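You operate a simulated robot arm through the tools that you are given. There is no shell and no other tool.

The job below is to be done with a simulated robot arm. You get a single attempt, and the scene is never put back.

JOB
Free the bright plate, wind it to a 10 mm gap and clamp it.
Fine: orange lever open, wind, lever locked, then wind the ram right back.

The check looks at the end state, three seconds after you hand in, the way a careful person would. Anything else that was tipped, shoved, dropped, spilled or broken makes it a failure.

ROBOT AND FRAMES
A 7-joint arm with a two-finger gripper, fixed in place. Base frame: the origin is on the floor under the middle of its stand, x ahead of it, y to its left, z up; the work surface is at about z = 86. Readings come in cm, degrees, newtons and seconds.
With the tool pointing down near the work surface it reaches from about 34 to 78 cm from the base axis. Its first joint turns from -143.0 to 143.0 degrees. Payload 2.45 kg.
The TCP is the grasp point between the finger pads, 2.6 cm short of the fingertips. In the tool frame z runs along the fingers and y along their closing line. The gripper opens to 9.6 cm; its body begins 6.9 cm behind the TCP.
Orientation is that of the tool frame in the base frame, as [roll, pitch, yaw] about the fixed x, y, z axes, in that order (R = Rz(yaw) Ry(pitch) Rx(roll)). With the fingers straight down and closing along the base's y, the tool's x points along the base's -x, its y along +y and its z along -z.

CONTROLS
- The arm moves only by the tool send_rows. Its argument "series" is a list of rows, each an object of numbers (a shift or turn left out is 0, a gripper value left out holds the last): "tx", "ty", "tz": the shift along the tool's x, y, z in cm; "rx", "ry", "rz": the turn, a rotation vector about the tool's x, y, z in degrees. In form: [{"tx": .., "ty": .., "tz": .., "rx": .., "ry": .., "rz": ..}, ...]. A call has 1 to 20 rows; each row shifts and turns the commanded pose from where the row before left it, along the tool's axes as they then stand. "gripper" is the gripper command, from -1 (shut) to 1 (fully open), values between in proportion, set as the call begins (left out, the last holds). Each row takes 0.2 s and may step no farther than 5 cm and 8.6 degrees from the row before; otherwise, or with a gripper value out of range, the whole call is refused. Where a pose cannot be reached the arm comes as near as it can. A force on the tool above 60 N (or 10 N above the force at the start of the call, whichever is more), or a blocked arm, ends the call early, and 0.2 s more pass. The fingers move at their own pace (about 5 cm/s each) and stop on an object; they squeeze with about 39 N. The grip force told is the motor's: it shows also when the fingers shut on nothing. Time passes only in rows, and 0.2 s behind the last, so rows that do not move let the fingers close. It gives the time, the measured TCP pose, the force on the tool (base axes), the opening and the grip force at its end, in the units of the frame above (readings bear some noise), with the torque about the TCP (base axes, N m) and any sound that the robot's microphone picked up.
- Cameras (640 x 400 px; columns grow to the right, rows downward): "scene" is fixed at [21.81, 50.16, 164.12]; the picture's right is [-0.68, -0.73, 0.00], its down [-0.57, 0.54, -0.62] and it looks along [0.45, -0.42, -0.78] (base axes); focal length 375 px, centre (320, 200). "wrist" rides on the gripper at [8.2, 0.3, -9.8] in the tool frame; the picture's right is [-0.04, 1.00, 0.00], its down [-0.73, -0.03, -0.68] and it looks along [-0.68, -0.03, 0.73] (tool axes); focal length 256 px, centre (320, 200). There is no depth. A picture from a camera that has moved, and an enlarged one, comes with that camera's place and axes in the base frame and with its lens.
- capture(camera): a new picture of that camera. The clock stands still meanwhile.
- move_column(by): slides the trunk up (or, below 0, down) by that many cm; the arm rides with it, the base frame stays. It gives what a move gives, with no picture.
- close_up(camera, box): a new picture of the part [left, top, right, bottom] of that camera's present view, enlarged. The clock stands still meanwhile.
- hand_in(): hands the job in; it is judged then, once.

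Places have to be worked out from the pictures, the camera data and where the tool is seen. Open the gripper and draw the arm clear of the work before you hand the job in, unless the task says otherwise.

The tools are called after "Call:" by a JSON object that holds its "method" and its "body". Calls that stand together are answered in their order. send_rows: Moves the arm, as the interface text tells. Its arguments: {"type":"object","properties":{"series":{"type":"array","items":{"type":"object","properties":{"tx":{"type":"number"},"ty":{"type":"number"},"tz":{"type":"number"},"rx":{"type":"number"},"ry":{"type":"number"},"rz":{"type":"number"}}}},"gripper":{"type":"number"}},"required":["series"]} The other tools are called the same way: move_column (by) moves the trunk up or down; capture (camera) takes a picture; close_up (camera, box) takes an enlarged picture of a part of a camera's view; hand_in () hands the job in.

At the start:

```text
t: 0.0
eef_pos: [45.59, 13.53, 120.09]
tool_rot: [180.0, 0.0, -179.9]
force: [0.0, 0.6, -0.2]
wrist_torque: [-0.01, 0.0, -0.03]
width: 9.6
grip_force: 0.0
trunk travel left (down, up): [-55.0, 9.0]
```

scene: 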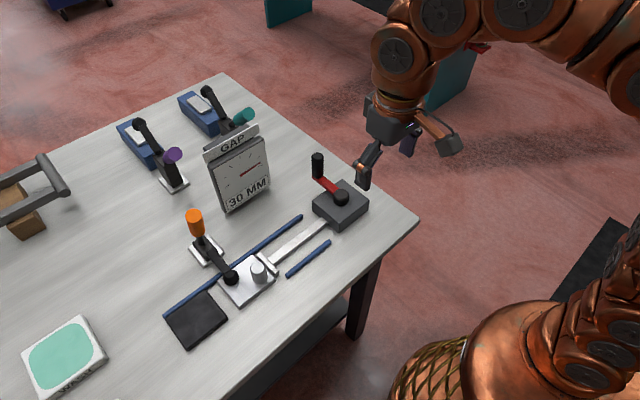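
wrist: 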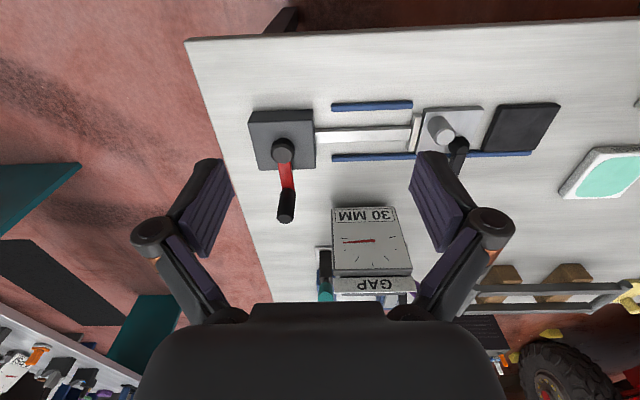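

I'll look more closely at the fixture, the gauge and the crank before moving anything.

Call:
{"method": "close_up", "body": {"camera": "scene", "box": [150, 180, 310, 360]}}

Call:
{"method": "close_up", "body": {"camera": "scene", "box": [200, 120, 380, 240]}}

Call:
{"method": "close_up", "body": {"camera": "wrist", "box": [240, 80, 580, 310]}}

Call:
{"method": "close_up", "body": {"camera": "scene", "box": [100, 70, 280, 200]}}

```text
2.22 times, centred on (230, 270) of scene
camera zoom: at [21.81, 50.16, 164.12], right [-0.68, -0.73, 0.0], down [-0.57, 0.54, -0.62], along [0.45, -0.42, -0.78], focal length 833 px, centre (520, 44)
```

zoom: 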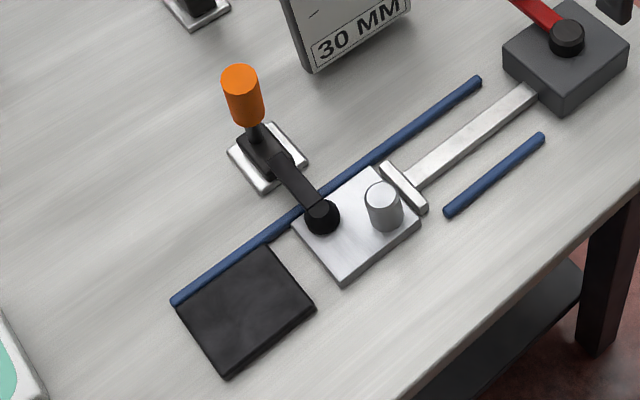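

```text
3.33 times, centred on (290, 180) of scene
camera zoom: at [21.81, 50.16, 164.12], right [-0.68, -0.73, 0.0], down [-0.57, 0.54, -0.62], along [0.45, -0.42, -0.78], focal length 1250 px, centre (420, 267)
```

zoom: 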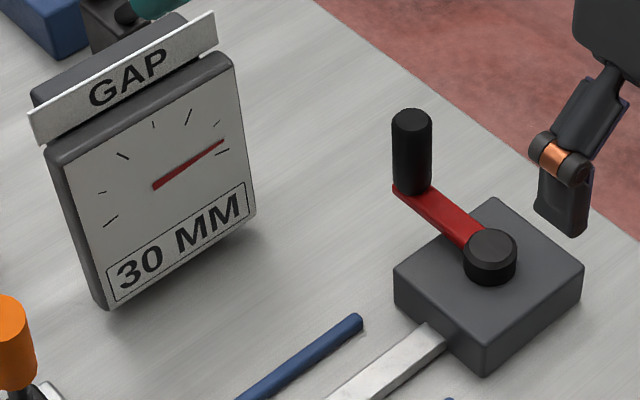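

```text
1.74 times, centred on (410, 195) of wrist
camera zoom: at [37.42, 13.83, 129.89], right [0.04, 1.0, 0.0], down [0.73, -0.03, 0.68], along [0.68, -0.03, -0.73], focal length 445 px, centre (164, 209)
```

zoom: 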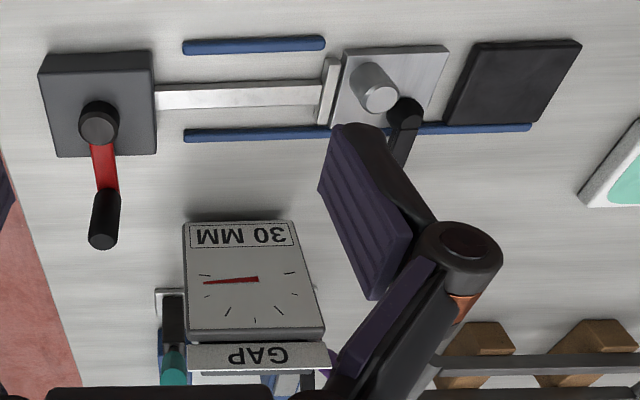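

```text
3.08 times, centred on (190, 135) of scene
camera zoom: at [21.81, 50.16, 164.12], right [-0.68, -0.73, 0.0], down [-0.57, 0.54, -0.62], along [0.45, -0.42, -0.78], focal length 1153 px, centre (720, 400)
```

zoom: 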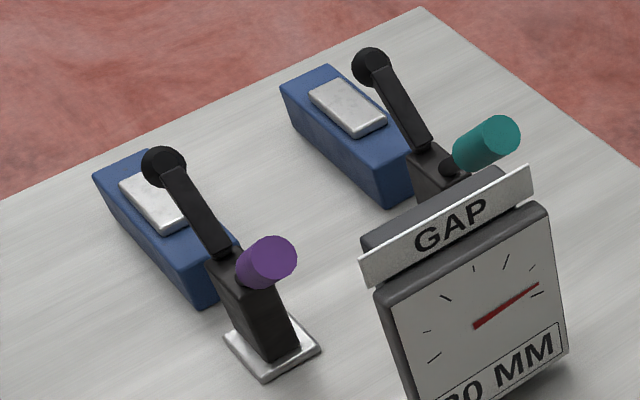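

The layout from both views: the crank hub is near (60, 7), with its handle near (70, 6, top 99). The plate is near (60, 37), and the orange clamp is near (74, 39) with its arm along -x. I'll shift the arm in +y at this safe height to view the clamp with the wrist camera.

Call:
{"method": "send_rows", "body": {"series": [{"ty": 4.5}, {"ty": 4.5}, {"ty": 4.5}, {"ty": 4.5}, {"ty": 4.5}, {}]}}

Call:
{"method": "capture", "body": {"camera": "wrist"}}

Call:
{"method": "capture", "body": {"camera": "scene"}}

```text
t: 1.4
eef_pos: [45.49, 36.1, 119.81]
tool_rot: [-180.0, 0.0, 179.9]
force: [0.4, 0.6, -0.6]
wrist_torque: [0.0, -0.01, 0.01]
width: 9.57
grip_force: 0.0
trunk travel left (down, up): [-55.0, 9.0]
```

```text
taken
camera wrist: at [37.43, 36.47, 129.69], right [0.04, 1.0, 0.0], down [0.73, -0.03, 0.68], along [0.68, -0.03, -0.73], focal length 256 px, centre (320, 200)
```

wrist: 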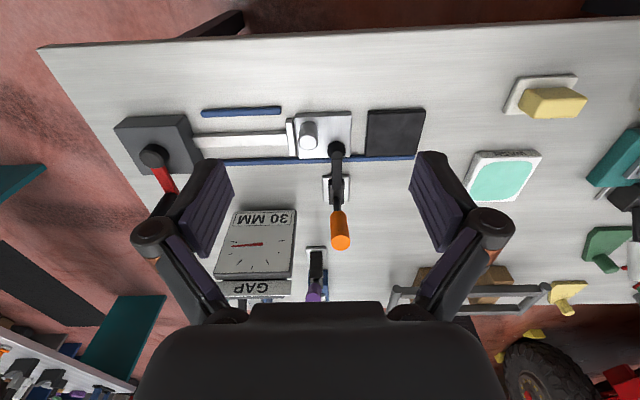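

```text
taken
```

scene: 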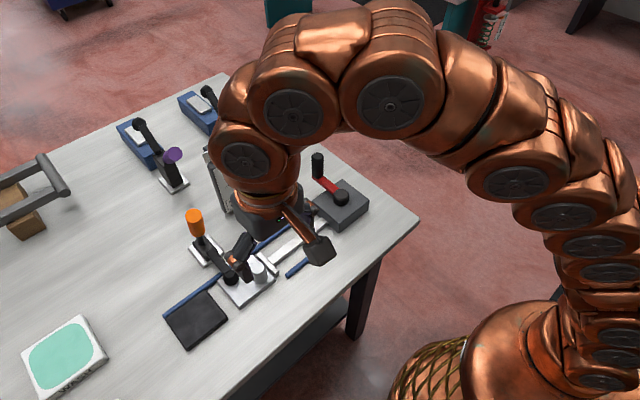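

Call:
{"method": "close_up", "body": {"camera": "wrist", "box": [190, 90, 450, 300]}}

Call:
{"method": "close_up", "body": {"camera": "wrist", "box": [280, 100, 400, 260]}}

```text
1.90 times, centred on (320, 195) of wrist
camera zoom: at [37.43, 36.47, 129.69], right [0.04, 1.0, 0.0], down [0.73, -0.03, 0.68], along [0.68, -0.03, -0.73], focal length 488 px, centre (320, 210)
```

zoom: 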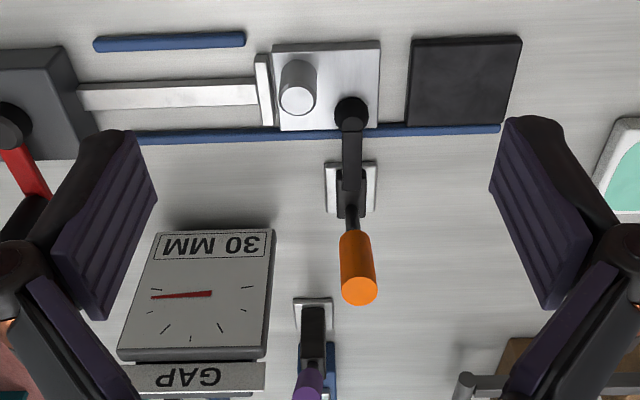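

```text
2.50 times, centred on (340, 180) of wrist
camera zoom: at [37.43, 36.47, 129.69], right [0.04, 1.0, 0.0], down [0.73, -0.03, 0.68], along [0.68, -0.03, -0.73], focal length 640 px, centre (270, 250)
```

zoom: 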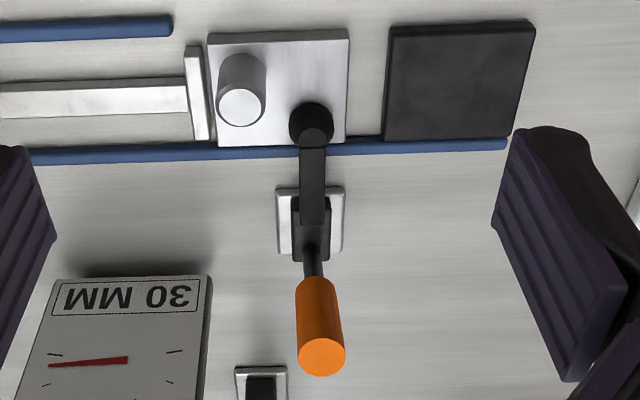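

The orange handle's top is at about (71.3, 38.4, 103.7) and its base is at about (73.2, 38.6, 95). The hinge is near (74, 38.6, 91) with its axis along y. The purple and teal clamps appear to be open, with their handles swung back about 35°, so orange should open toward +x. I'll test the reach with a tilted tool at a safe height above it.

Call:
{"method": "send_rows", "body": {"series": [{"ry": -7.5}, {"ry": -7.5}, {"ry": -7.5}, {"ry": -7.5}, {"tx": -3.52, "ty": 0.34, "tz": 2.33}, {"tx": -3.52, "ty": 0.34, "tz": 2.33}, {"tx": -3.52, "ty": 0.34, "tz": 2.33}, {"tx": -3.52, "ty": 0.34, "tz": 2.33}, {"tx": -3.52, "ty": 0.34, "tz": 2.33}, {"tx": -3.52, "ty": 0.34, "tz": 2.33}, {"tx": -3.52, "ty": 0.34, "tz": 2.33}, {}], "gripper": 0.25}}

Call:
{"method": "capture", "body": {"camera": "scene"}}

Call:
{"method": "capture", "body": {"camera": "wrist"}}

```text
t: 4.0
eef_pos: [68.89, 37.86, 118.6]
tool_rot: [180.0, 30.1, 179.9]
force: [1.1, 0.5, -0.5]
wrist_torque: [0.03, 0.0, 0.02]
width: 6.02
grip_force: 0.0
out of reach, approached as far as the arm can: row 10, 11
trunk travel left (down, up): [-55.0, 9.0]
```

```text
taken
```

scene: 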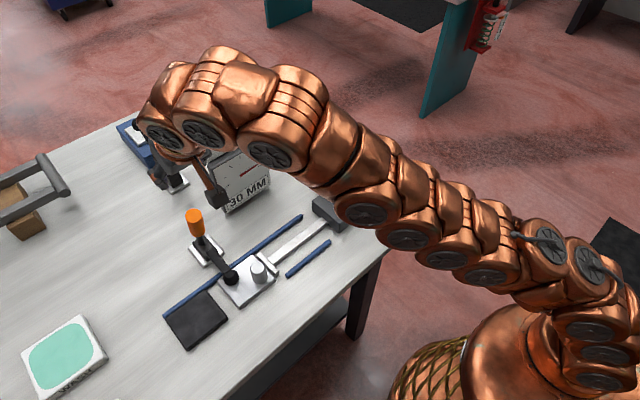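

```text
taken
camera wrist: at [56.97, 38.1, 123.05], right [0.04, 1.0, 0.02], down [0.3, -0.03, 0.95], along [0.95, -0.03, -0.3], focal length 256 px, centre (320, 200)
```

wrist: 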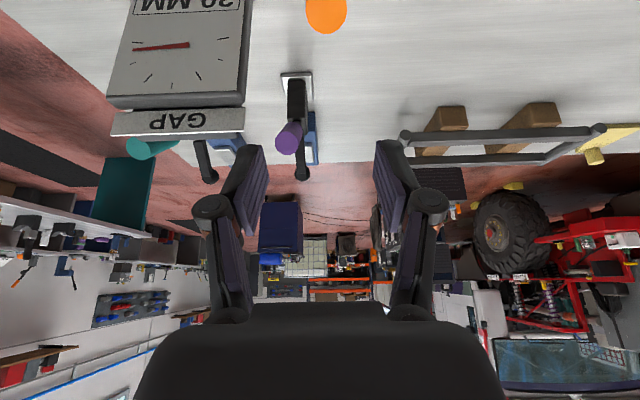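

With the trunk as it is, reach stops at x≈69 at this height. I'll zoom in to see what hardware hangs on the gripper, such as a camera body, before planning the clearance around the lever.

Call:
{"method": "close_up", "body": {"camera": "scene", "box": [120, 100, 300, 230]}}

Call:
{"method": "close_up", "body": {"camera": "wrist", "box": [190, 0, 400, 190]}}

```text
3.08 times, centred on (210, 165) of scene
camera zoom: at [21.81, 50.16, 164.12], right [-0.68, -0.73, 0.0], down [-0.57, 0.54, -0.62], along [0.45, -0.42, -0.78], focal length 1153 px, centre (658, 308)
```

zoom: 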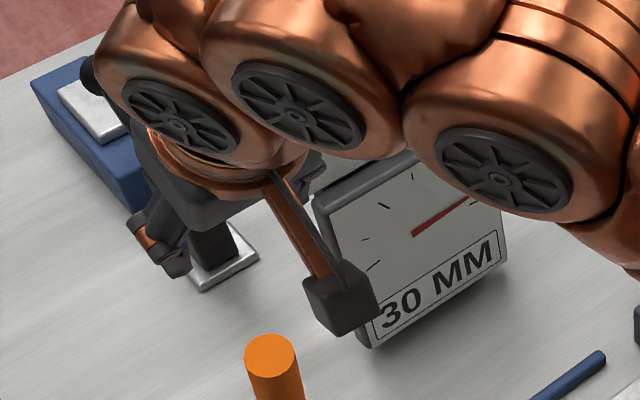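

```text
2.11 times, centred on (295, 95) of wrist
camera zoom: at [56.97, 38.1, 123.05], right [0.04, 1.0, 0.02], down [0.3, -0.03, 0.95], along [0.95, -0.03, -0.3], focal length 539 px, centre (373, 421)
```

zoom: 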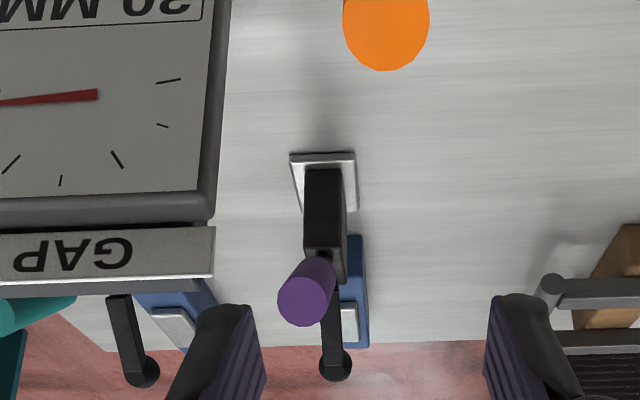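

The gripper carries a camera box on a bracket, so I'll use a radial yaw to keep the box out of the plane where the lever arm rises. First I'll back off to see the commanded pose, then raise the trunk fully for more reach.

Call:
{"method": "send_rows", "body": {"series": [{"tx": 3.46, "tz": -2.0}, {"tx": 3.46, "tz": -2.0}, {"tx": 3.46, "tz": -2.0}, {}], "gripper": -1}}

Call:
{"method": "move_column", "body": {"by": 9}}

```text
t: 5.0
eef_pos: [56.93, 37.94, 118.51]
tool_rot: [180.0, 30.0, 180.0]
force: [0.1, 0.7, 1.0]
wrist_torque: [-0.04, 0.0, 0.01]
width: 0.02
grip_force: 28.1
trunk travel left (down, up): [-55.0, 9.0]
```

```text
t: 6.2
eef_pos: [56.82, 37.93, 127.43]
tool_rot: [-179.9, 30.0, 179.9]
force: [-0.4, 0.5, -0.2]
wrist_torque: [0.02, 0.0, 0.0]
width: 0.0
grip_force: 27.9
trunk travel left (down, up): [-64.0, 0.0]
```

The commanded pose follows the reached pose, so offsets stay reliable. Now I'll yaw the tool about 27.5° to point radially, then descend so the closed fingertips sit just robot-side of the orange handle at z≈100.

Call:
{"method": "send_rows", "body": {"series": [{"rx": -3.44, "rz": -5.95}, {"rx": -3.44, "rz": -5.95}, {"rx": -3.44, "rz": -5.95}, {"rx": -3.44, "rz": -5.95}, {"tx": 1.19, "ty": -0.543, "tz": 4.2}, {"tx": 1.19, "ty": -0.543, "tz": 4.2}, {"tx": 1.19, "ty": -0.543, "tz": 4.2}, {"tx": 1.19, "ty": -0.543, "tz": 4.2}, {}]}}

Call:
{"method": "capture", "body": {"camera": "wrist"}}

Call:
{"method": "capture", "body": {"camera": "scene"}}

```text
t: 8.2
eef_pos: [61.65, 38.15, 110.73]
tool_rot: [179.9, 30.1, -152.5]
force: [0.4, 0.6, 0.9]
wrist_torque: [-0.01, -0.02, 0.03]
width: 0.0
grip_force: 28.2
trunk travel left (down, up): [-64.0, 0.0]
```

```text
taken
camera wrist: at [50.9, 32.86, 115.16], right [-0.43, 0.9, 0.02], down [0.28, 0.11, 0.95], along [0.86, 0.42, -0.3], focal length 256 px, centre (320, 200)
```

wrist: 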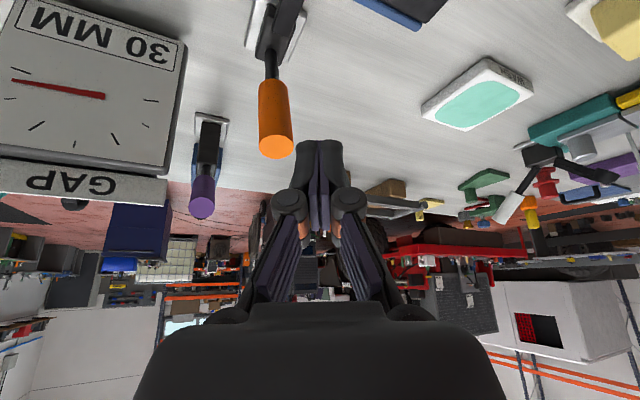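

```text
taken
```

scene: 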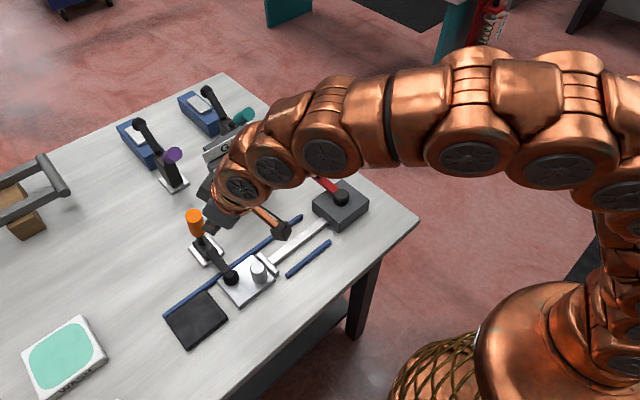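

The wrist view agrees: handle top at about (70.9, 38.5, 103.7). I'll descend the remaining way to TCP (64, 38, 102), still clear of the handle.

Call:
{"method": "send_rows", "body": {"series": [{"tx": 1.3, "ty": -0.61, "tz": 4.27}, {"tx": 1.3, "ty": -0.61, "tz": 4.27}, {}]}}

Call:
{"method": "capture", "body": {"camera": "wrist"}}

Call:
{"method": "close_up", "body": {"camera": "scene", "box": [150, 160, 330, 300]}}

```text
t: 9.1
eef_pos: [64.16, 37.89, 102.08]
tool_rot: [-179.9, 30.0, -152.5]
force: [-0.7, 0.0, 0.4]
wrist_torque: [0.02, 0.03, 0.0]
width: 0.0
grip_force: 28.5
trunk travel left (down, up): [-64.0, 0.0]
```

```text
taken
camera wrist: at [53.45, 32.55, 106.44], right [-0.43, 0.9, 0.02], down [0.28, 0.11, 0.95], along [0.86, 0.42, -0.3], focal length 256 px, centre (320, 200)
```

wrist: 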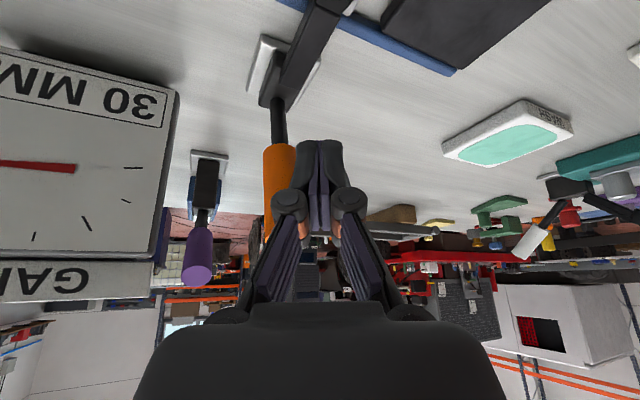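

```text
2.86 times, centred on (240, 230) of scene
camera zoom: at [21.81, 50.16, 164.12], right [-0.68, -0.73, 0.0], down [-0.57, 0.54, -0.62], along [0.45, -0.42, -0.78], focal length 1071 px, centre (549, 114)
```

zoom: 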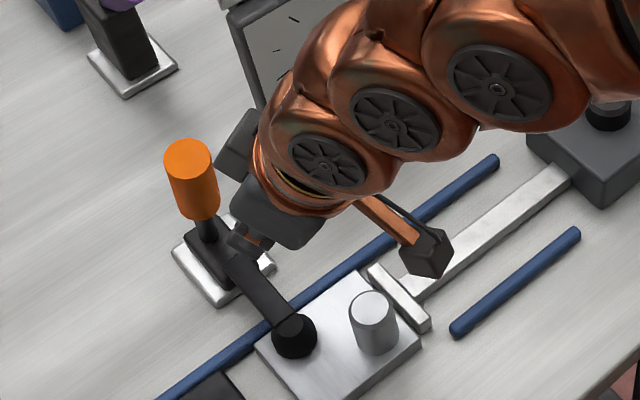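

The fingertip is at about (65.3, 38.5, 99.8), in line with the handle. I'll push in base +x in small steps and watch the forces.

Call:
{"method": "send_rows", "body": {"series": [{"tx": -0.614, "ty": -0.37, "tz": 0.355}, {"tx": -0.614, "ty": -0.37, "tz": 0.355}, {"tx": -0.614, "ty": -0.37, "tz": 0.355}, {"tx": -0.614, "ty": -0.37, "tz": 0.355}, {"tx": -0.614, "ty": -0.37, "tz": 0.355}, {"tx": -0.614, "ty": -0.37, "tz": 0.355}]}}

Call:
{"method": "capture", "body": {"camera": "wrist"}}

```text
t: 10.4
eef_pos: [68.83, 37.79, 101.81]
tool_rot: [-180.0, 30.0, -152.5]
force: [-1.2, 0.4, -0.3]
wrist_torque: [0.04, 0.01, 0.01]
width: 0.0
grip_force: 28.4
trunk travel left (down, up): [-64.0, 0.0]
```

```text
taken
camera wrist: at [58.2, 32.52, 106.29], right [-0.43, 0.9, 0.02], down [0.28, 0.11, 0.95], along [0.86, 0.42, -0.3], focal length 256 px, centre (320, 200)
```

wrist: 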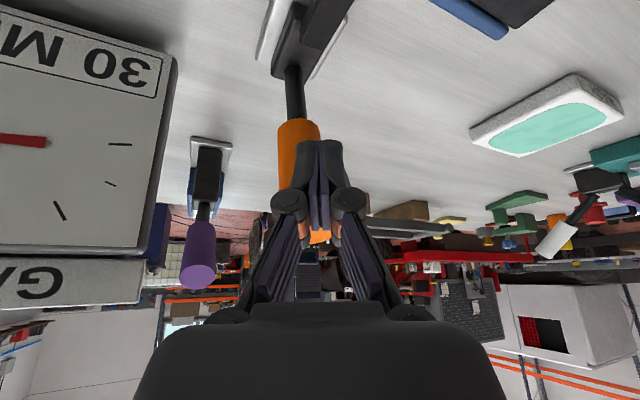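

No contact yet; the tip is at about x=70 and the handle is just ahead. I'll continue pushing in +x.

Call:
{"method": "send_rows", "body": {"series": [{"tx": -0.614, "ty": -0.4, "tz": 0.355}, {"tx": -0.614, "ty": -0.4, "tz": 0.355}, {"tx": -0.614, "ty": -0.4, "tz": 0.355}, {"tx": -0.614, "ty": -0.4, "tz": 0.355}, {"tx": -0.614, "ty": -0.37, "tz": 0.355}]}}

Call:
{"method": "capture", "body": {"camera": "wrist"}}

Call:
{"method": "close_up", "body": {"camera": "scene", "box": [150, 160, 330, 300]}}

```text
t: 11.7
eef_pos: [72.97, 37.8, 102.08]
tool_rot: [-180.0, 30.1, -152.6]
force: [-0.2, 0.3, -0.5]
wrist_torque: [-0.01, -0.01, 0.0]
width: 0.01
grip_force: 28.5
trunk travel left (down, up): [-64.0, 0.0]
```

```text
taken
camera wrist: at [62.16, 32.51, 106.43], right [-0.43, 0.9, 0.02], down [0.27, 0.11, 0.96], along [0.86, 0.42, -0.29], focal length 256 px, centre (320, 200)
```

wrist: 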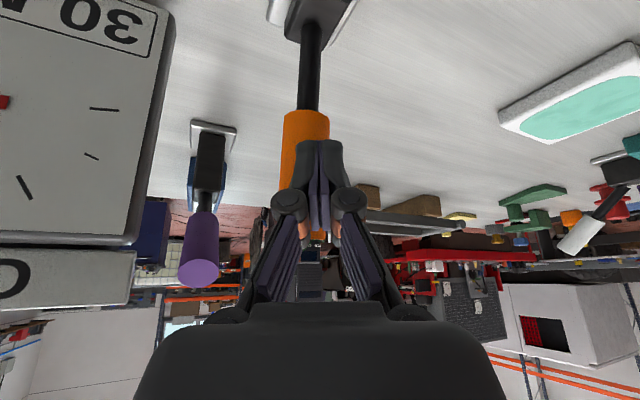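

```text
2.86 times, centred on (240, 230) of scene
camera zoom: at [21.81, 50.16, 164.12], right [-0.68, -0.73, 0.0], down [-0.57, 0.54, -0.62], along [0.45, -0.42, -0.78], focal length 1071 px, centre (549, 114)
```

zoom: 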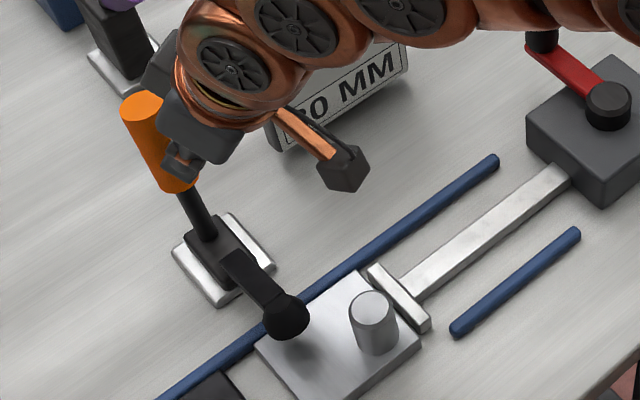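

The lever is swinging with almost no force: the ball has lifted and the handle is tilting back. I'll keep pushing in +x toward TCP x≈77.

Call:
{"method": "send_rows", "body": {"series": [{"tx": -0.614, "ty": -0.37, "tz": 0.355}, {"tx": -0.614, "ty": -0.37, "tz": 0.355}, {"tx": -0.614, "ty": -0.37, "tz": 0.355}, {"tx": -0.614, "ty": -0.37, "tz": 0.355}]}}

Call:
{"method": "capture", "body": {"camera": "wrist"}}

Call:
{"method": "close_up", "body": {"camera": "scene", "box": [150, 160, 330, 300]}}

```text
t: 12.7
eef_pos: [76.14, 37.62, 102.01]
tool_rot: [-180.0, 30.1, -152.4]
force: [0.6, 0.0, -0.4]
wrist_torque: [0.03, 0.0, -0.02]
width: 0.0
grip_force: 28.2
trunk travel left (down, up): [-64.0, 0.0]
```

```text
taken
camera wrist: at [65.41, 32.48, 106.44], right [-0.43, 0.9, 0.02], down [0.27, 0.11, 0.96], along [0.86, 0.42, -0.3], focal length 256 px, centre (320, 200)
```

wrist: 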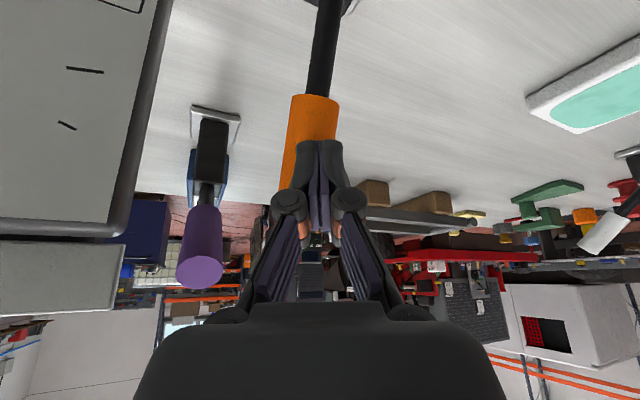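

```text
2.86 times, centred on (240, 230) of scene
camera zoom: at [21.81, 50.16, 164.12], right [-0.68, -0.73, 0.0], down [-0.57, 0.54, -0.62], along [0.45, -0.42, -0.78], focal length 1071 px, centre (549, 114)
```

zoom: 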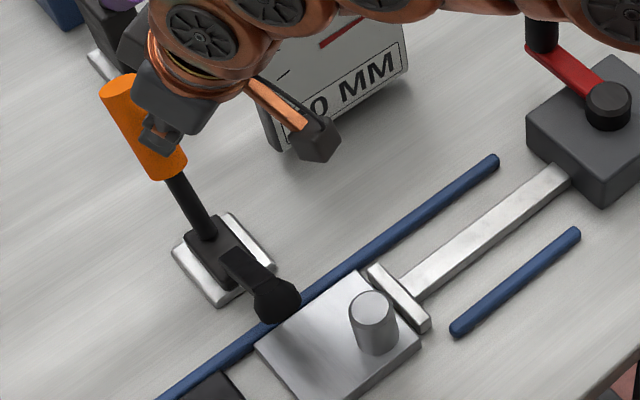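

The lever is about two thirds open, still with no force. I'll continue another 2.4 cm and look again.

Call:
{"method": "send_rows", "body": {"series": [{"tx": -0.614, "ty": -0.37, "tz": 0.355}, {"tx": -0.614, "ty": -0.37, "tz": 0.355}, {"tx": -0.614, "ty": -0.37, "tz": 0.355}]}}

Call:
{"method": "capture", "body": {"camera": "scene"}}

Call:
{"method": "close_up", "body": {"camera": "scene", "box": [150, 160, 330, 300]}}

```text
t: 13.4
eef_pos: [78.43, 37.64, 101.87]
tool_rot: [180.0, 30.0, -152.4]
force: [-0.1, -0.9, -0.4]
wrist_torque: [0.0, 0.0, -0.01]
width: 0.02
grip_force: 28.6
trunk travel left (down, up): [-64.0, 0.0]
```

```text
taken
```

scene: 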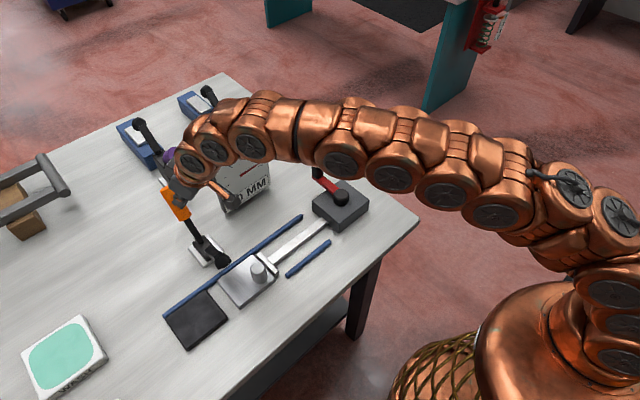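

```text
2.86 times, centred on (240, 230) of scene
camera zoom: at [21.81, 50.16, 164.12], right [-0.68, -0.73, 0.0], down [-0.57, 0.54, -0.62], along [0.45, -0.42, -0.78], focal length 1071 px, centre (549, 114)
```

zoom: 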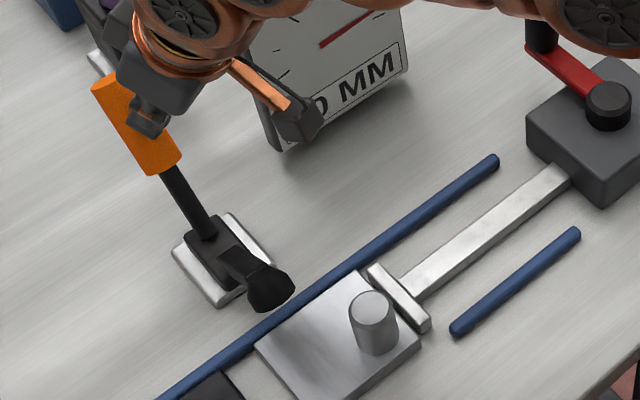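

I'll check the lever angle from the wrist view before pushing further.

Call:
{"method": "capture", "body": {"camera": "wrist"}}

Call:
{"method": "close_up", "body": {"camera": "scene", "box": [150, 170, 250, 280]}}

```text
taken
camera wrist: at [67.68, 32.32, 106.27], right [-0.43, 0.9, 0.02], down [0.28, 0.11, 0.95], along [0.86, 0.42, -0.3], focal length 256 px, centre (320, 200)
```

wrist: 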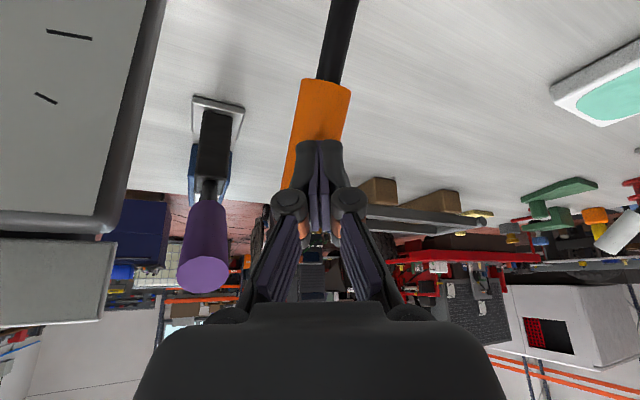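

```text
3.64 times, centred on (200, 225) of scene
camera zoom: at [21.81, 50.16, 164.12], right [-0.68, -0.73, 0.0], down [-0.57, 0.54, -0.62], along [0.45, -0.42, -0.78], focal length 1363 px, centre (756, 109)
```

zoom: 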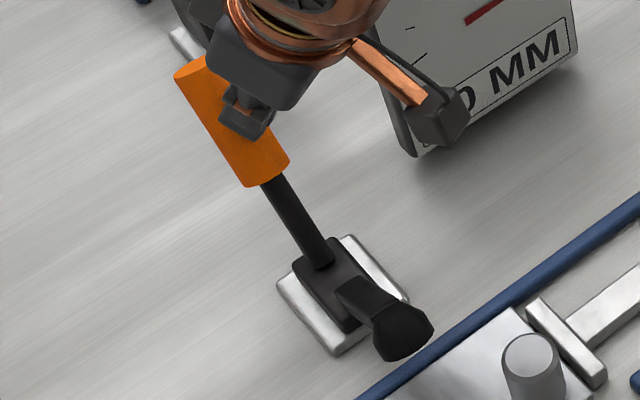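

The handle bottom is now at about (79, 38.7, 94.5), tilted back roughly 35°, and still moving with the push. I'll continue forward and slightly down until I feel the end stop.

Call:
{"method": "send_rows", "body": {"series": [{"tx": -0.34, "ty": -0.32, "tz": 0.66}, {"tx": -0.34, "ty": -0.32, "tz": 0.66}, {"tx": -0.34, "ty": -0.32, "tz": 0.66}]}}

Call:
{"method": "close_up", "body": {"camera": "scene", "box": [150, 170, 250, 280]}}

Call:
{"method": "capture", "body": {"camera": "wrist"}}

```text
t: 14.2
eef_pos: [80.5, 37.66, 100.59]
tool_rot: [180.0, 29.9, -152.5]
force: [-0.1, 0.4, 1.1]
wrist_torque: [-0.02, -0.01, -0.04]
width: 0.02
grip_force: 28.5
trunk travel left (down, up): [-64.0, 0.0]
```

```text
3.64 times, centred on (200, 225) of scene
camera zoom: at [21.81, 50.16, 164.12], right [-0.68, -0.73, 0.0], down [-0.57, 0.54, -0.62], along [0.45, -0.42, -0.78], focal length 1363 px, centre (756, 109)
```

zoom: 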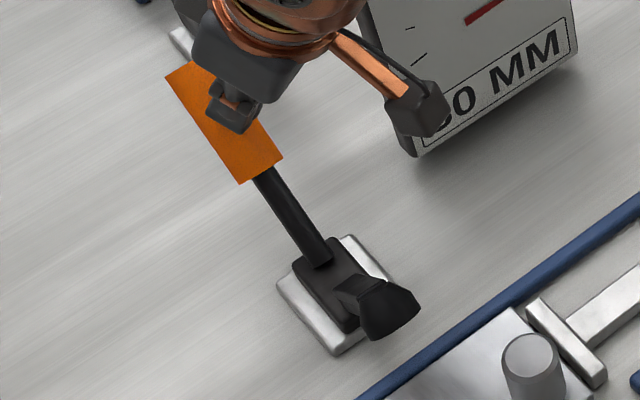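

```text
taken
camera wrist: at [69.81, 32.41, 105.02], right [-0.43, 0.9, 0.02], down [0.28, 0.11, 0.95], along [0.86, 0.42, -0.3], focal length 256 px, centre (320, 200)
```

wrist: 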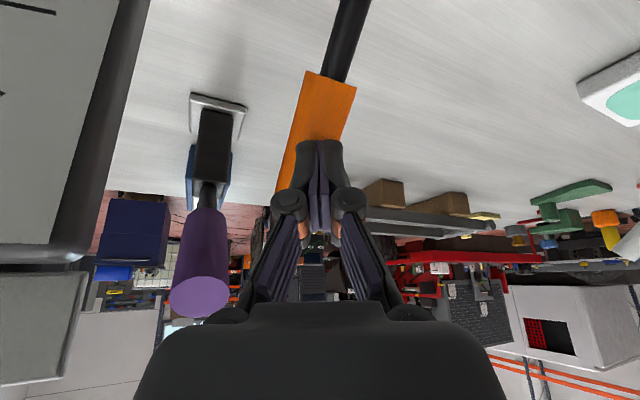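

It's still rotating freely with no stop felt. I'll push further forward and down.

Call:
{"method": "send_rows", "body": {"series": [{"tx": -0.28, "ty": -0.32, "tz": 0.75}, {"tx": -0.28, "ty": -0.32, "tz": 0.75}, {"tx": -0.28, "ty": -0.32, "tz": 0.75}]}}

Call:
{"method": "close_up", "body": {"camera": "scene", "box": [150, 170, 250, 280]}}

Call:
{"method": "capture", "body": {"camera": "wrist"}}

```text
t: 14.9
eef_pos: [81.2, 37.67, 100.13]
tool_rot: [179.9, 29.8, -152.4]
force: [-40.9, -16.5, 26.5]
wrist_torque: [-0.21, -0.01, -0.24]
width: 0.0
grip_force: 28.4
trunk travel left (down, up): [-64.0, 0.0]
stopped in row 3: the force on the tool passed its limit at 69 N (the readings are from after the stop); the commanded pose is now the measured one
```

```text
3.64 times, centred on (200, 225) of scene
camera zoom: at [21.81, 50.16, 164.12], right [-0.68, -0.73, 0.0], down [-0.57, 0.54, -0.62], along [0.45, -0.42, -0.78], focal length 1363 px, centre (756, 109)
```

zoom: 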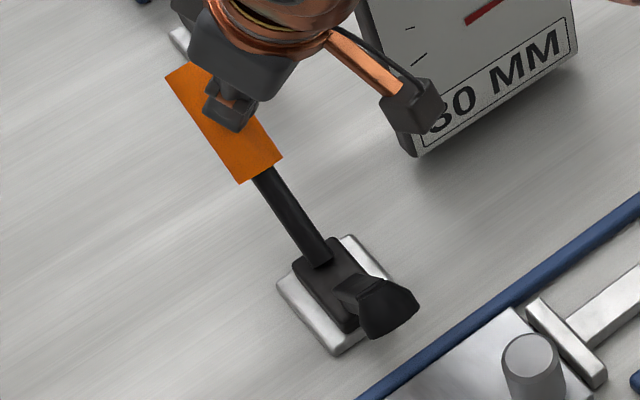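

```text
taken
camera wrist: at [70.48, 32.4, 104.64], right [-0.43, 0.9, 0.02], down [0.28, 0.11, 0.95], along [0.86, 0.42, -0.3], focal length 256 px, centre (320, 200)
```

wrist: 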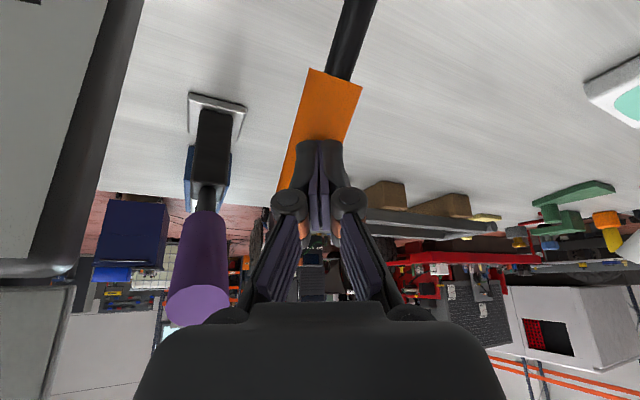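

The lever hit its end stop at 69 N without moving further, so it is fully open. I'll back off a little and check that it stays open.

Call:
{"method": "send_rows", "body": {"series": [{"tx": 0.384, "ty": 0.231, "tz": -0.222}, {"tx": 0.384, "ty": 0.231, "tz": -0.222}, {"tx": 0.614, "ty": 0.37, "tz": -0.355}, {"tx": 0.614, "ty": 0.37, "tz": -0.355}, {}]}}

Call:
{"method": "close_up", "body": {"camera": "scene", "box": [150, 170, 250, 280]}}

```text
t: 16.1
eef_pos: [78.98, 37.82, 99.72]
tool_rot: [179.9, 29.6, -152.5]
force: [-0.4, 0.3, 0.4]
wrist_torque: [0.01, 0.0, -0.01]
width: 0.02
grip_force: 28.1
trunk travel left (down, up): [-64.0, 0.0]
```

```text
3.64 times, centred on (200, 225) of scene
camera zoom: at [21.81, 50.16, 164.12], right [-0.68, -0.73, 0.0], down [-0.57, 0.54, -0.62], along [0.45, -0.42, -0.78], focal length 1363 px, centre (756, 109)
```

zoom: 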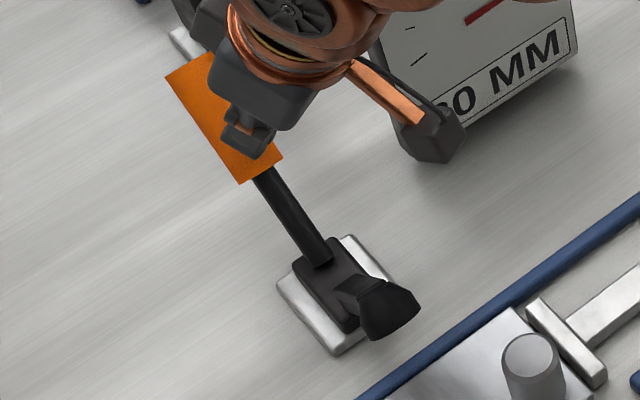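

The lever stays open. I'll withdraw along the tool axis (up and back), then move over toward the crank and straighten the tool to vertical.

Call:
{"method": "send_rows", "body": {"series": [{"tz": -4.5}, {"tz": -4.5}, {"tz": -4.5}, {"tz": -4.5}, {"tx": 2.89, "ty": -2.2, "tz": -2.19}, {"tx": 2.89, "ty": -2.2, "tz": -2.19}, {"tx": 2.89, "ty": -2.2, "tz": -2.19}, {"tx": 2.89, "ty": -2.2, "tz": -2.19}, {"tx": 2.89, "ty": -2.2, "tz": -2.19}, {"tx": 2.89, "ty": -2.2, "tz": -2.19}, {"rx": 3.44, "rz": 5.95}, {"rx": 3.44, "rz": 5.95}, {"rx": 3.44, "rz": 5.95}, {"rx": 3.44, "rz": 5.95}, {"ry": 7.4}, {"ry": 7.4}, {"ry": 7.4}, {"ry": 7.4}, {}]}}

Call:
{"method": "capture", "body": {"camera": "scene"}}

Call:
{"method": "capture", "body": {"camera": "wrist"}}

```text
t: 20.1
eef_pos: [58.18, 11.88, 118.19]
tool_rot: [-179.9, 0.0, -179.9]
force: [-0.4, 0.2, 1.0]
wrist_torque: [-0.03, 0.0, 0.0]
width: 0.0
grip_force: 28.8
trunk travel left (down, up): [-64.0, 0.0]
```

```text
taken
```

scene: 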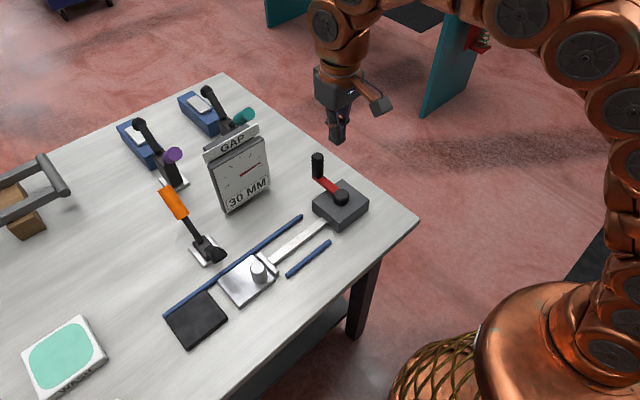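

```text
taken
camera wrist: at [50.07, 12.21, 127.96], right [0.04, 1.0, 0.0], down [0.73, -0.03, 0.68], along [0.68, -0.03, -0.73], focal length 256 px, centre (320, 200)
```

wrist: 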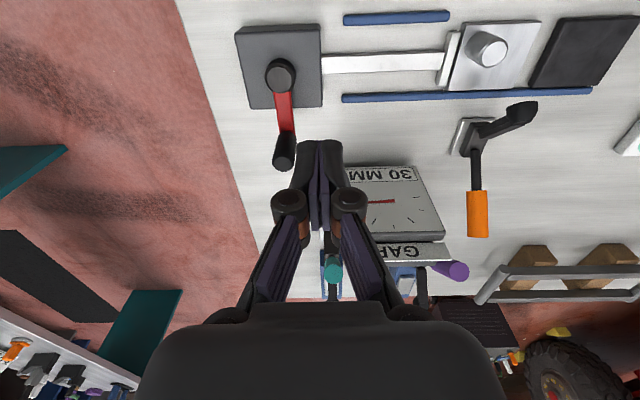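

The lever is holding open and the plate hasn't moved. I'll take close-ups for the crank geometry and for the open lever, since I'll have to close it later.

Call:
{"method": "close_up", "body": {"camera": "scene", "box": [150, 170, 310, 350]}}

Call:
{"method": "close_up", "body": {"camera": "wrist", "box": [220, 10, 350, 190]}}

Call:
{"method": "close_up", "body": {"camera": "wrist", "box": [330, 0, 600, 280]}}

Call:
{"method": "close_up", "body": {"camera": "scene", "box": [280, 130, 400, 250]}}

```text
2.22 times, centred on (230, 260) of scene
camera zoom: at [21.81, 50.16, 164.12], right [-0.68, -0.73, 0.0], down [-0.57, 0.54, -0.62], along [0.45, -0.42, -0.78], focal length 833 px, centre (520, 67)
```

zoom: 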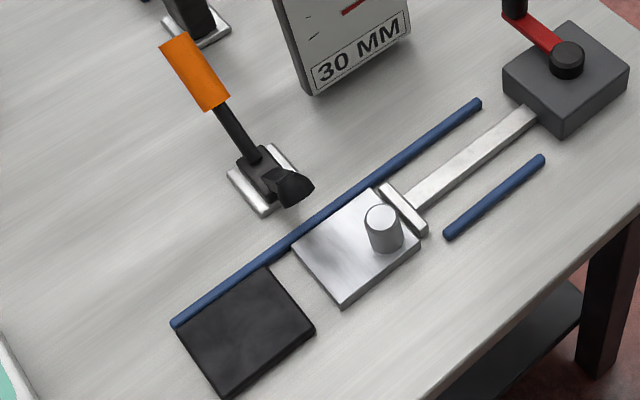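

```text
2.22 times, centred on (285, 100) of wrist
camera zoom: at [50.07, 12.21, 127.96], right [0.04, 1.0, 0.0], down [0.73, -0.03, 0.68], along [0.68, -0.03, -0.73], focal length 569 px, centre (398, 422)
```

zoom: 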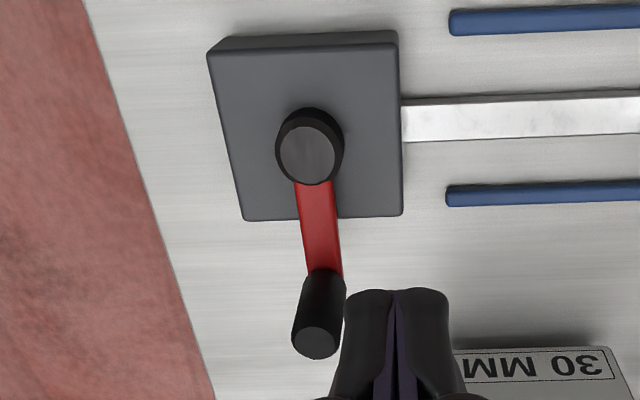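

```text
1.43 times, centred on (465, 140) of wrist
camera zoom: at [50.07, 12.21, 127.96], right [0.04, 1.0, 0.0], down [0.73, -0.03, 0.68], along [0.68, -0.03, -0.73], focal length 366 px, centre (113, 286)
```

zoom: 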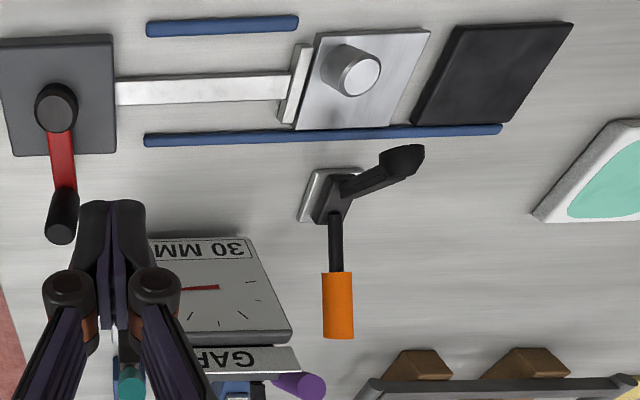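

```text
3.33 times, centred on (340, 190) of scene
camera zoom: at [21.81, 50.16, 164.12], right [-0.68, -0.73, 0.0], down [-0.57, 0.54, -0.62], along [0.45, -0.42, -0.78], focal length 1250 px, centre (253, 233)
```

zoom: 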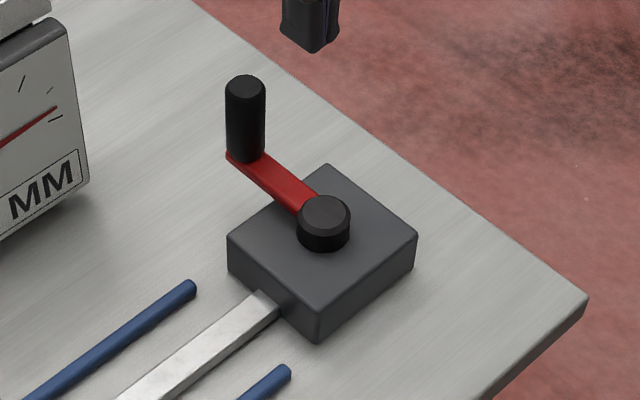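

The refined crank geometry is hub centre (61.0, 6.45) and handle (69.5, 6.5) with z from about 91.5 to 99.9, giving a radius of about 8.5 cm. I'll open the gripper part way and move above the handle.

Call:
{"method": "send_rows", "body": {"series": [{"tx": -3.77, "ty": -1.8}, {"tx": -3.77, "ty": -1.8}, {"tx": -3.77, "ty": -1.8}, {"tz": 4.4}, {"tz": 4.4}, {"tz": 4.4}, {}], "gripper": 0.35}}

Call:
{"method": "capture", "body": {"camera": "wrist"}}

Call:
{"method": "close_up", "body": {"camera": "scene", "box": [260, 100, 420, 250]}}

```text
t: 21.7
eef_pos: [69.59, 6.58, 104.94]
tool_rot: [-179.9, 0.1, -179.8]
force: [-0.1, -0.1, 0.4]
wrist_torque: [0.02, 0.04, 0.01]
width: 6.47
grip_force: 0.0
trunk travel left (down, up): [-64.0, 0.0]
```

```text
taken
camera wrist: at [61.47, 6.86, 114.71], right [0.04, 1.0, 0.0], down [0.73, -0.03, 0.68], along [0.68, -0.03, -0.73], focal length 256 px, centre (320, 200)
```

wrist: 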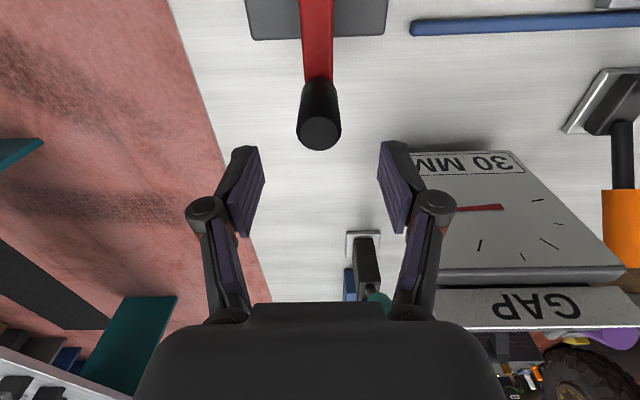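

```text
2.67 times, centred on (340, 175) of scene
camera zoom: at [21.81, 50.16, 164.12], right [-0.68, -0.73, 0.0], down [-0.57, 0.54, -0.62], along [0.45, -0.42, -0.78], focal length 1000 px, centre (267, 267)
```

zoom: 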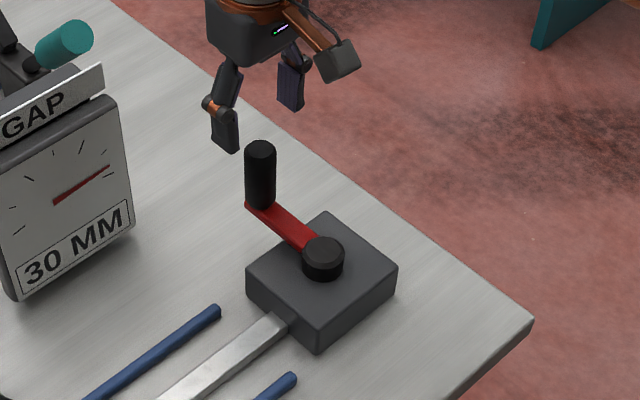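

The handle is centred between the fingers at about (69.5, 6.4). I'll descend to TCP z≈97 and close gently on the handle.

Call:
{"method": "send_rows", "body": {"series": [{"tz": 2.65, "ty": -0.07}, {"tz": 2.65, "ty": -0.06}, {"tz": 2.6}, {}]}}

Call:
{"method": "send_rows", "body": {"series": [{}, {}, {}, {}], "gripper": -1}}

Call:
{"method": "capture", "body": {"camera": "wrist"}}

Call:
{"method": "close_up", "body": {"camera": "scene", "box": [260, 100, 420, 250]}}

```text
t: 22.7
eef_pos: [69.42, 6.54, 97.2]
tool_rot: [-179.9, 0.1, -179.8]
force: [0.5, -0.7, -0.4]
wrist_torque: [0.0, -0.02, 0.02]
width: 6.49
grip_force: 0.1
trunk travel left (down, up): [-64.0, 0.0]
```

```text
t: 23.7
eef_pos: [69.57, 6.48, 97.22]
tool_rot: [-179.8, 0.0, -179.8]
force: [0.7, 0.7, 0.3]
wrist_torque: [-0.01, 0.03, -0.02]
width: 2.81
grip_force: 44.7
trunk travel left (down, up): [-64.0, 0.0]
```

```text
taken
camera wrist: at [61.37, 6.76, 106.97], right [0.04, 1.0, 0.0], down [0.73, -0.03, 0.68], along [0.68, -0.03, -0.73], focal length 256 px, centre (320, 200)
```

wrist: 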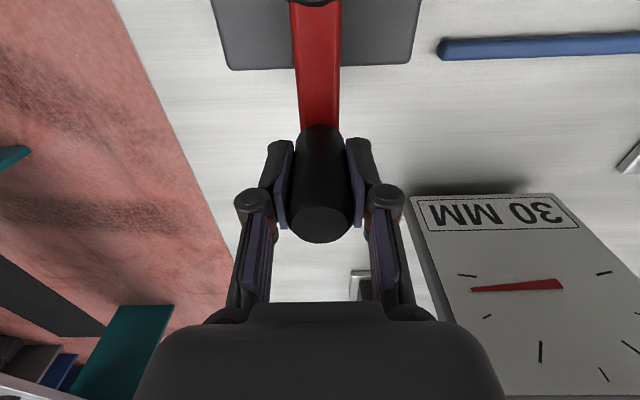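

```text
2.67 times, centred on (340, 175) of scene
camera zoom: at [21.81, 50.16, 164.12], right [-0.68, -0.73, 0.0], down [-0.57, 0.54, -0.62], along [0.45, -0.42, -0.78], focal length 1000 px, centre (267, 267)
```

zoom: 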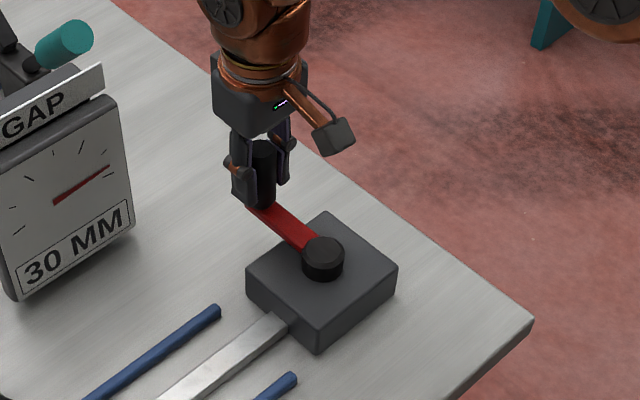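

I have a firm grip on the crank handle (width 2.8). I'll make a 20° test turn clockwise from above and check the force and gauge.

Call:
{"method": "send_rows", "body": {"series": [{"tx": 0.033, "ty": -0.745}, {"tx": 0.097, "ty": -0.74}, {"tx": 0.161, "ty": -0.728}, {"tx": 0.225, "ty": -0.711}, {}]}}

Call:
{"method": "capture", "body": {"camera": "scene"}}

Call:
{"method": "capture", "body": {"camera": "wrist"}}

```text
t: 24.9
eef_pos: [68.94, 3.41, 97.01]
tool_rot: [-179.9, 0.2, -179.8]
force: [-6.2, 1.8, 9.4]
wrist_torque: [-0.04, 0.5, -0.01]
width: 2.78
grip_force: 45.0
trunk travel left (down, up): [-64.0, 0.0]
```

```text
taken
```

scene: 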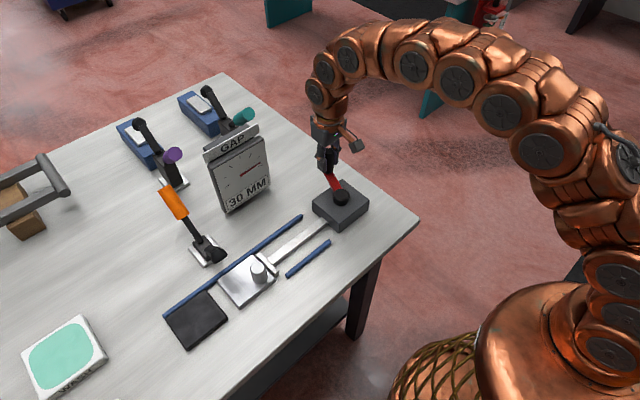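

```text
taken
camera wrist: at [60.82, 3.76, 106.97], right [0.04, 1.0, 0.0], down [0.73, -0.03, 0.68], along [0.68, -0.03, -0.73], focal length 256 px, centre (320, 200)
```

wrist: 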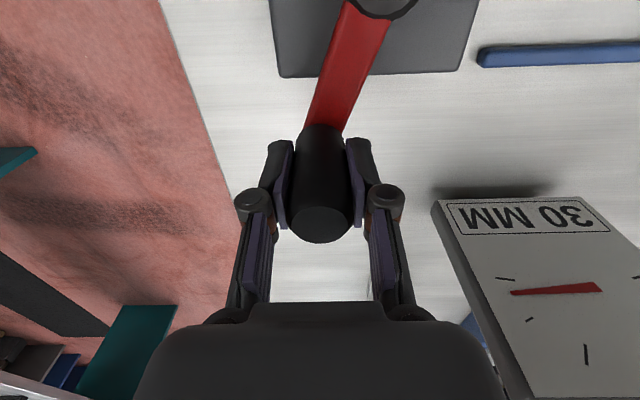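

The crank turns with low force. I'll check the gauge and the ram head for the direction.

Call:
{"method": "close_up", "body": {"camera": "scene", "box": [190, 120, 290, 220]}}

Call:
{"method": "close_up", "body": {"camera": "scene", "box": [150, 200, 310, 350]}}

```text
4.00 times, centred on (240, 170) of scene
camera zoom: at [21.81, 50.16, 164.12], right [-0.68, -0.73, 0.0], down [-0.57, 0.54, -0.62], along [0.45, -0.42, -0.78], focal length 1500 px, centre (640, 320)
```

zoom: 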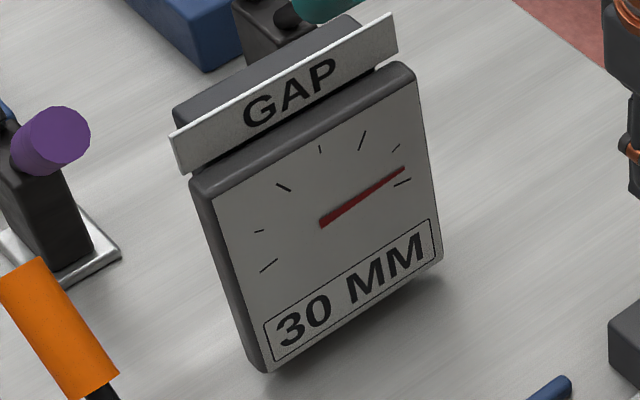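

```text
2.67 times, centred on (230, 275) of scene
camera zoom: at [21.81, 50.16, 164.12], right [-0.68, -0.73, 0.0], down [-0.57, 0.54, -0.62], along [0.45, -0.42, -0.78], focal length 1000 px, centre (560, 0)
```

zoom: 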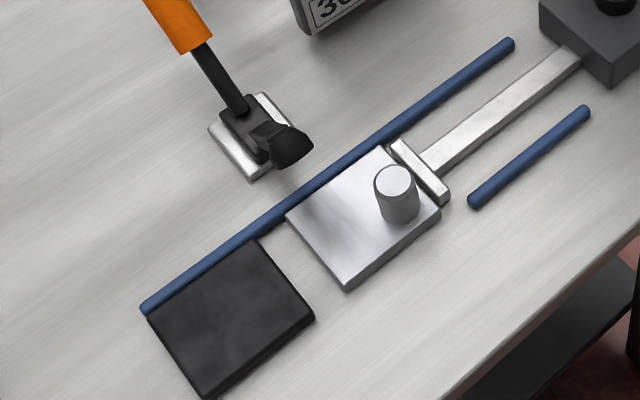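

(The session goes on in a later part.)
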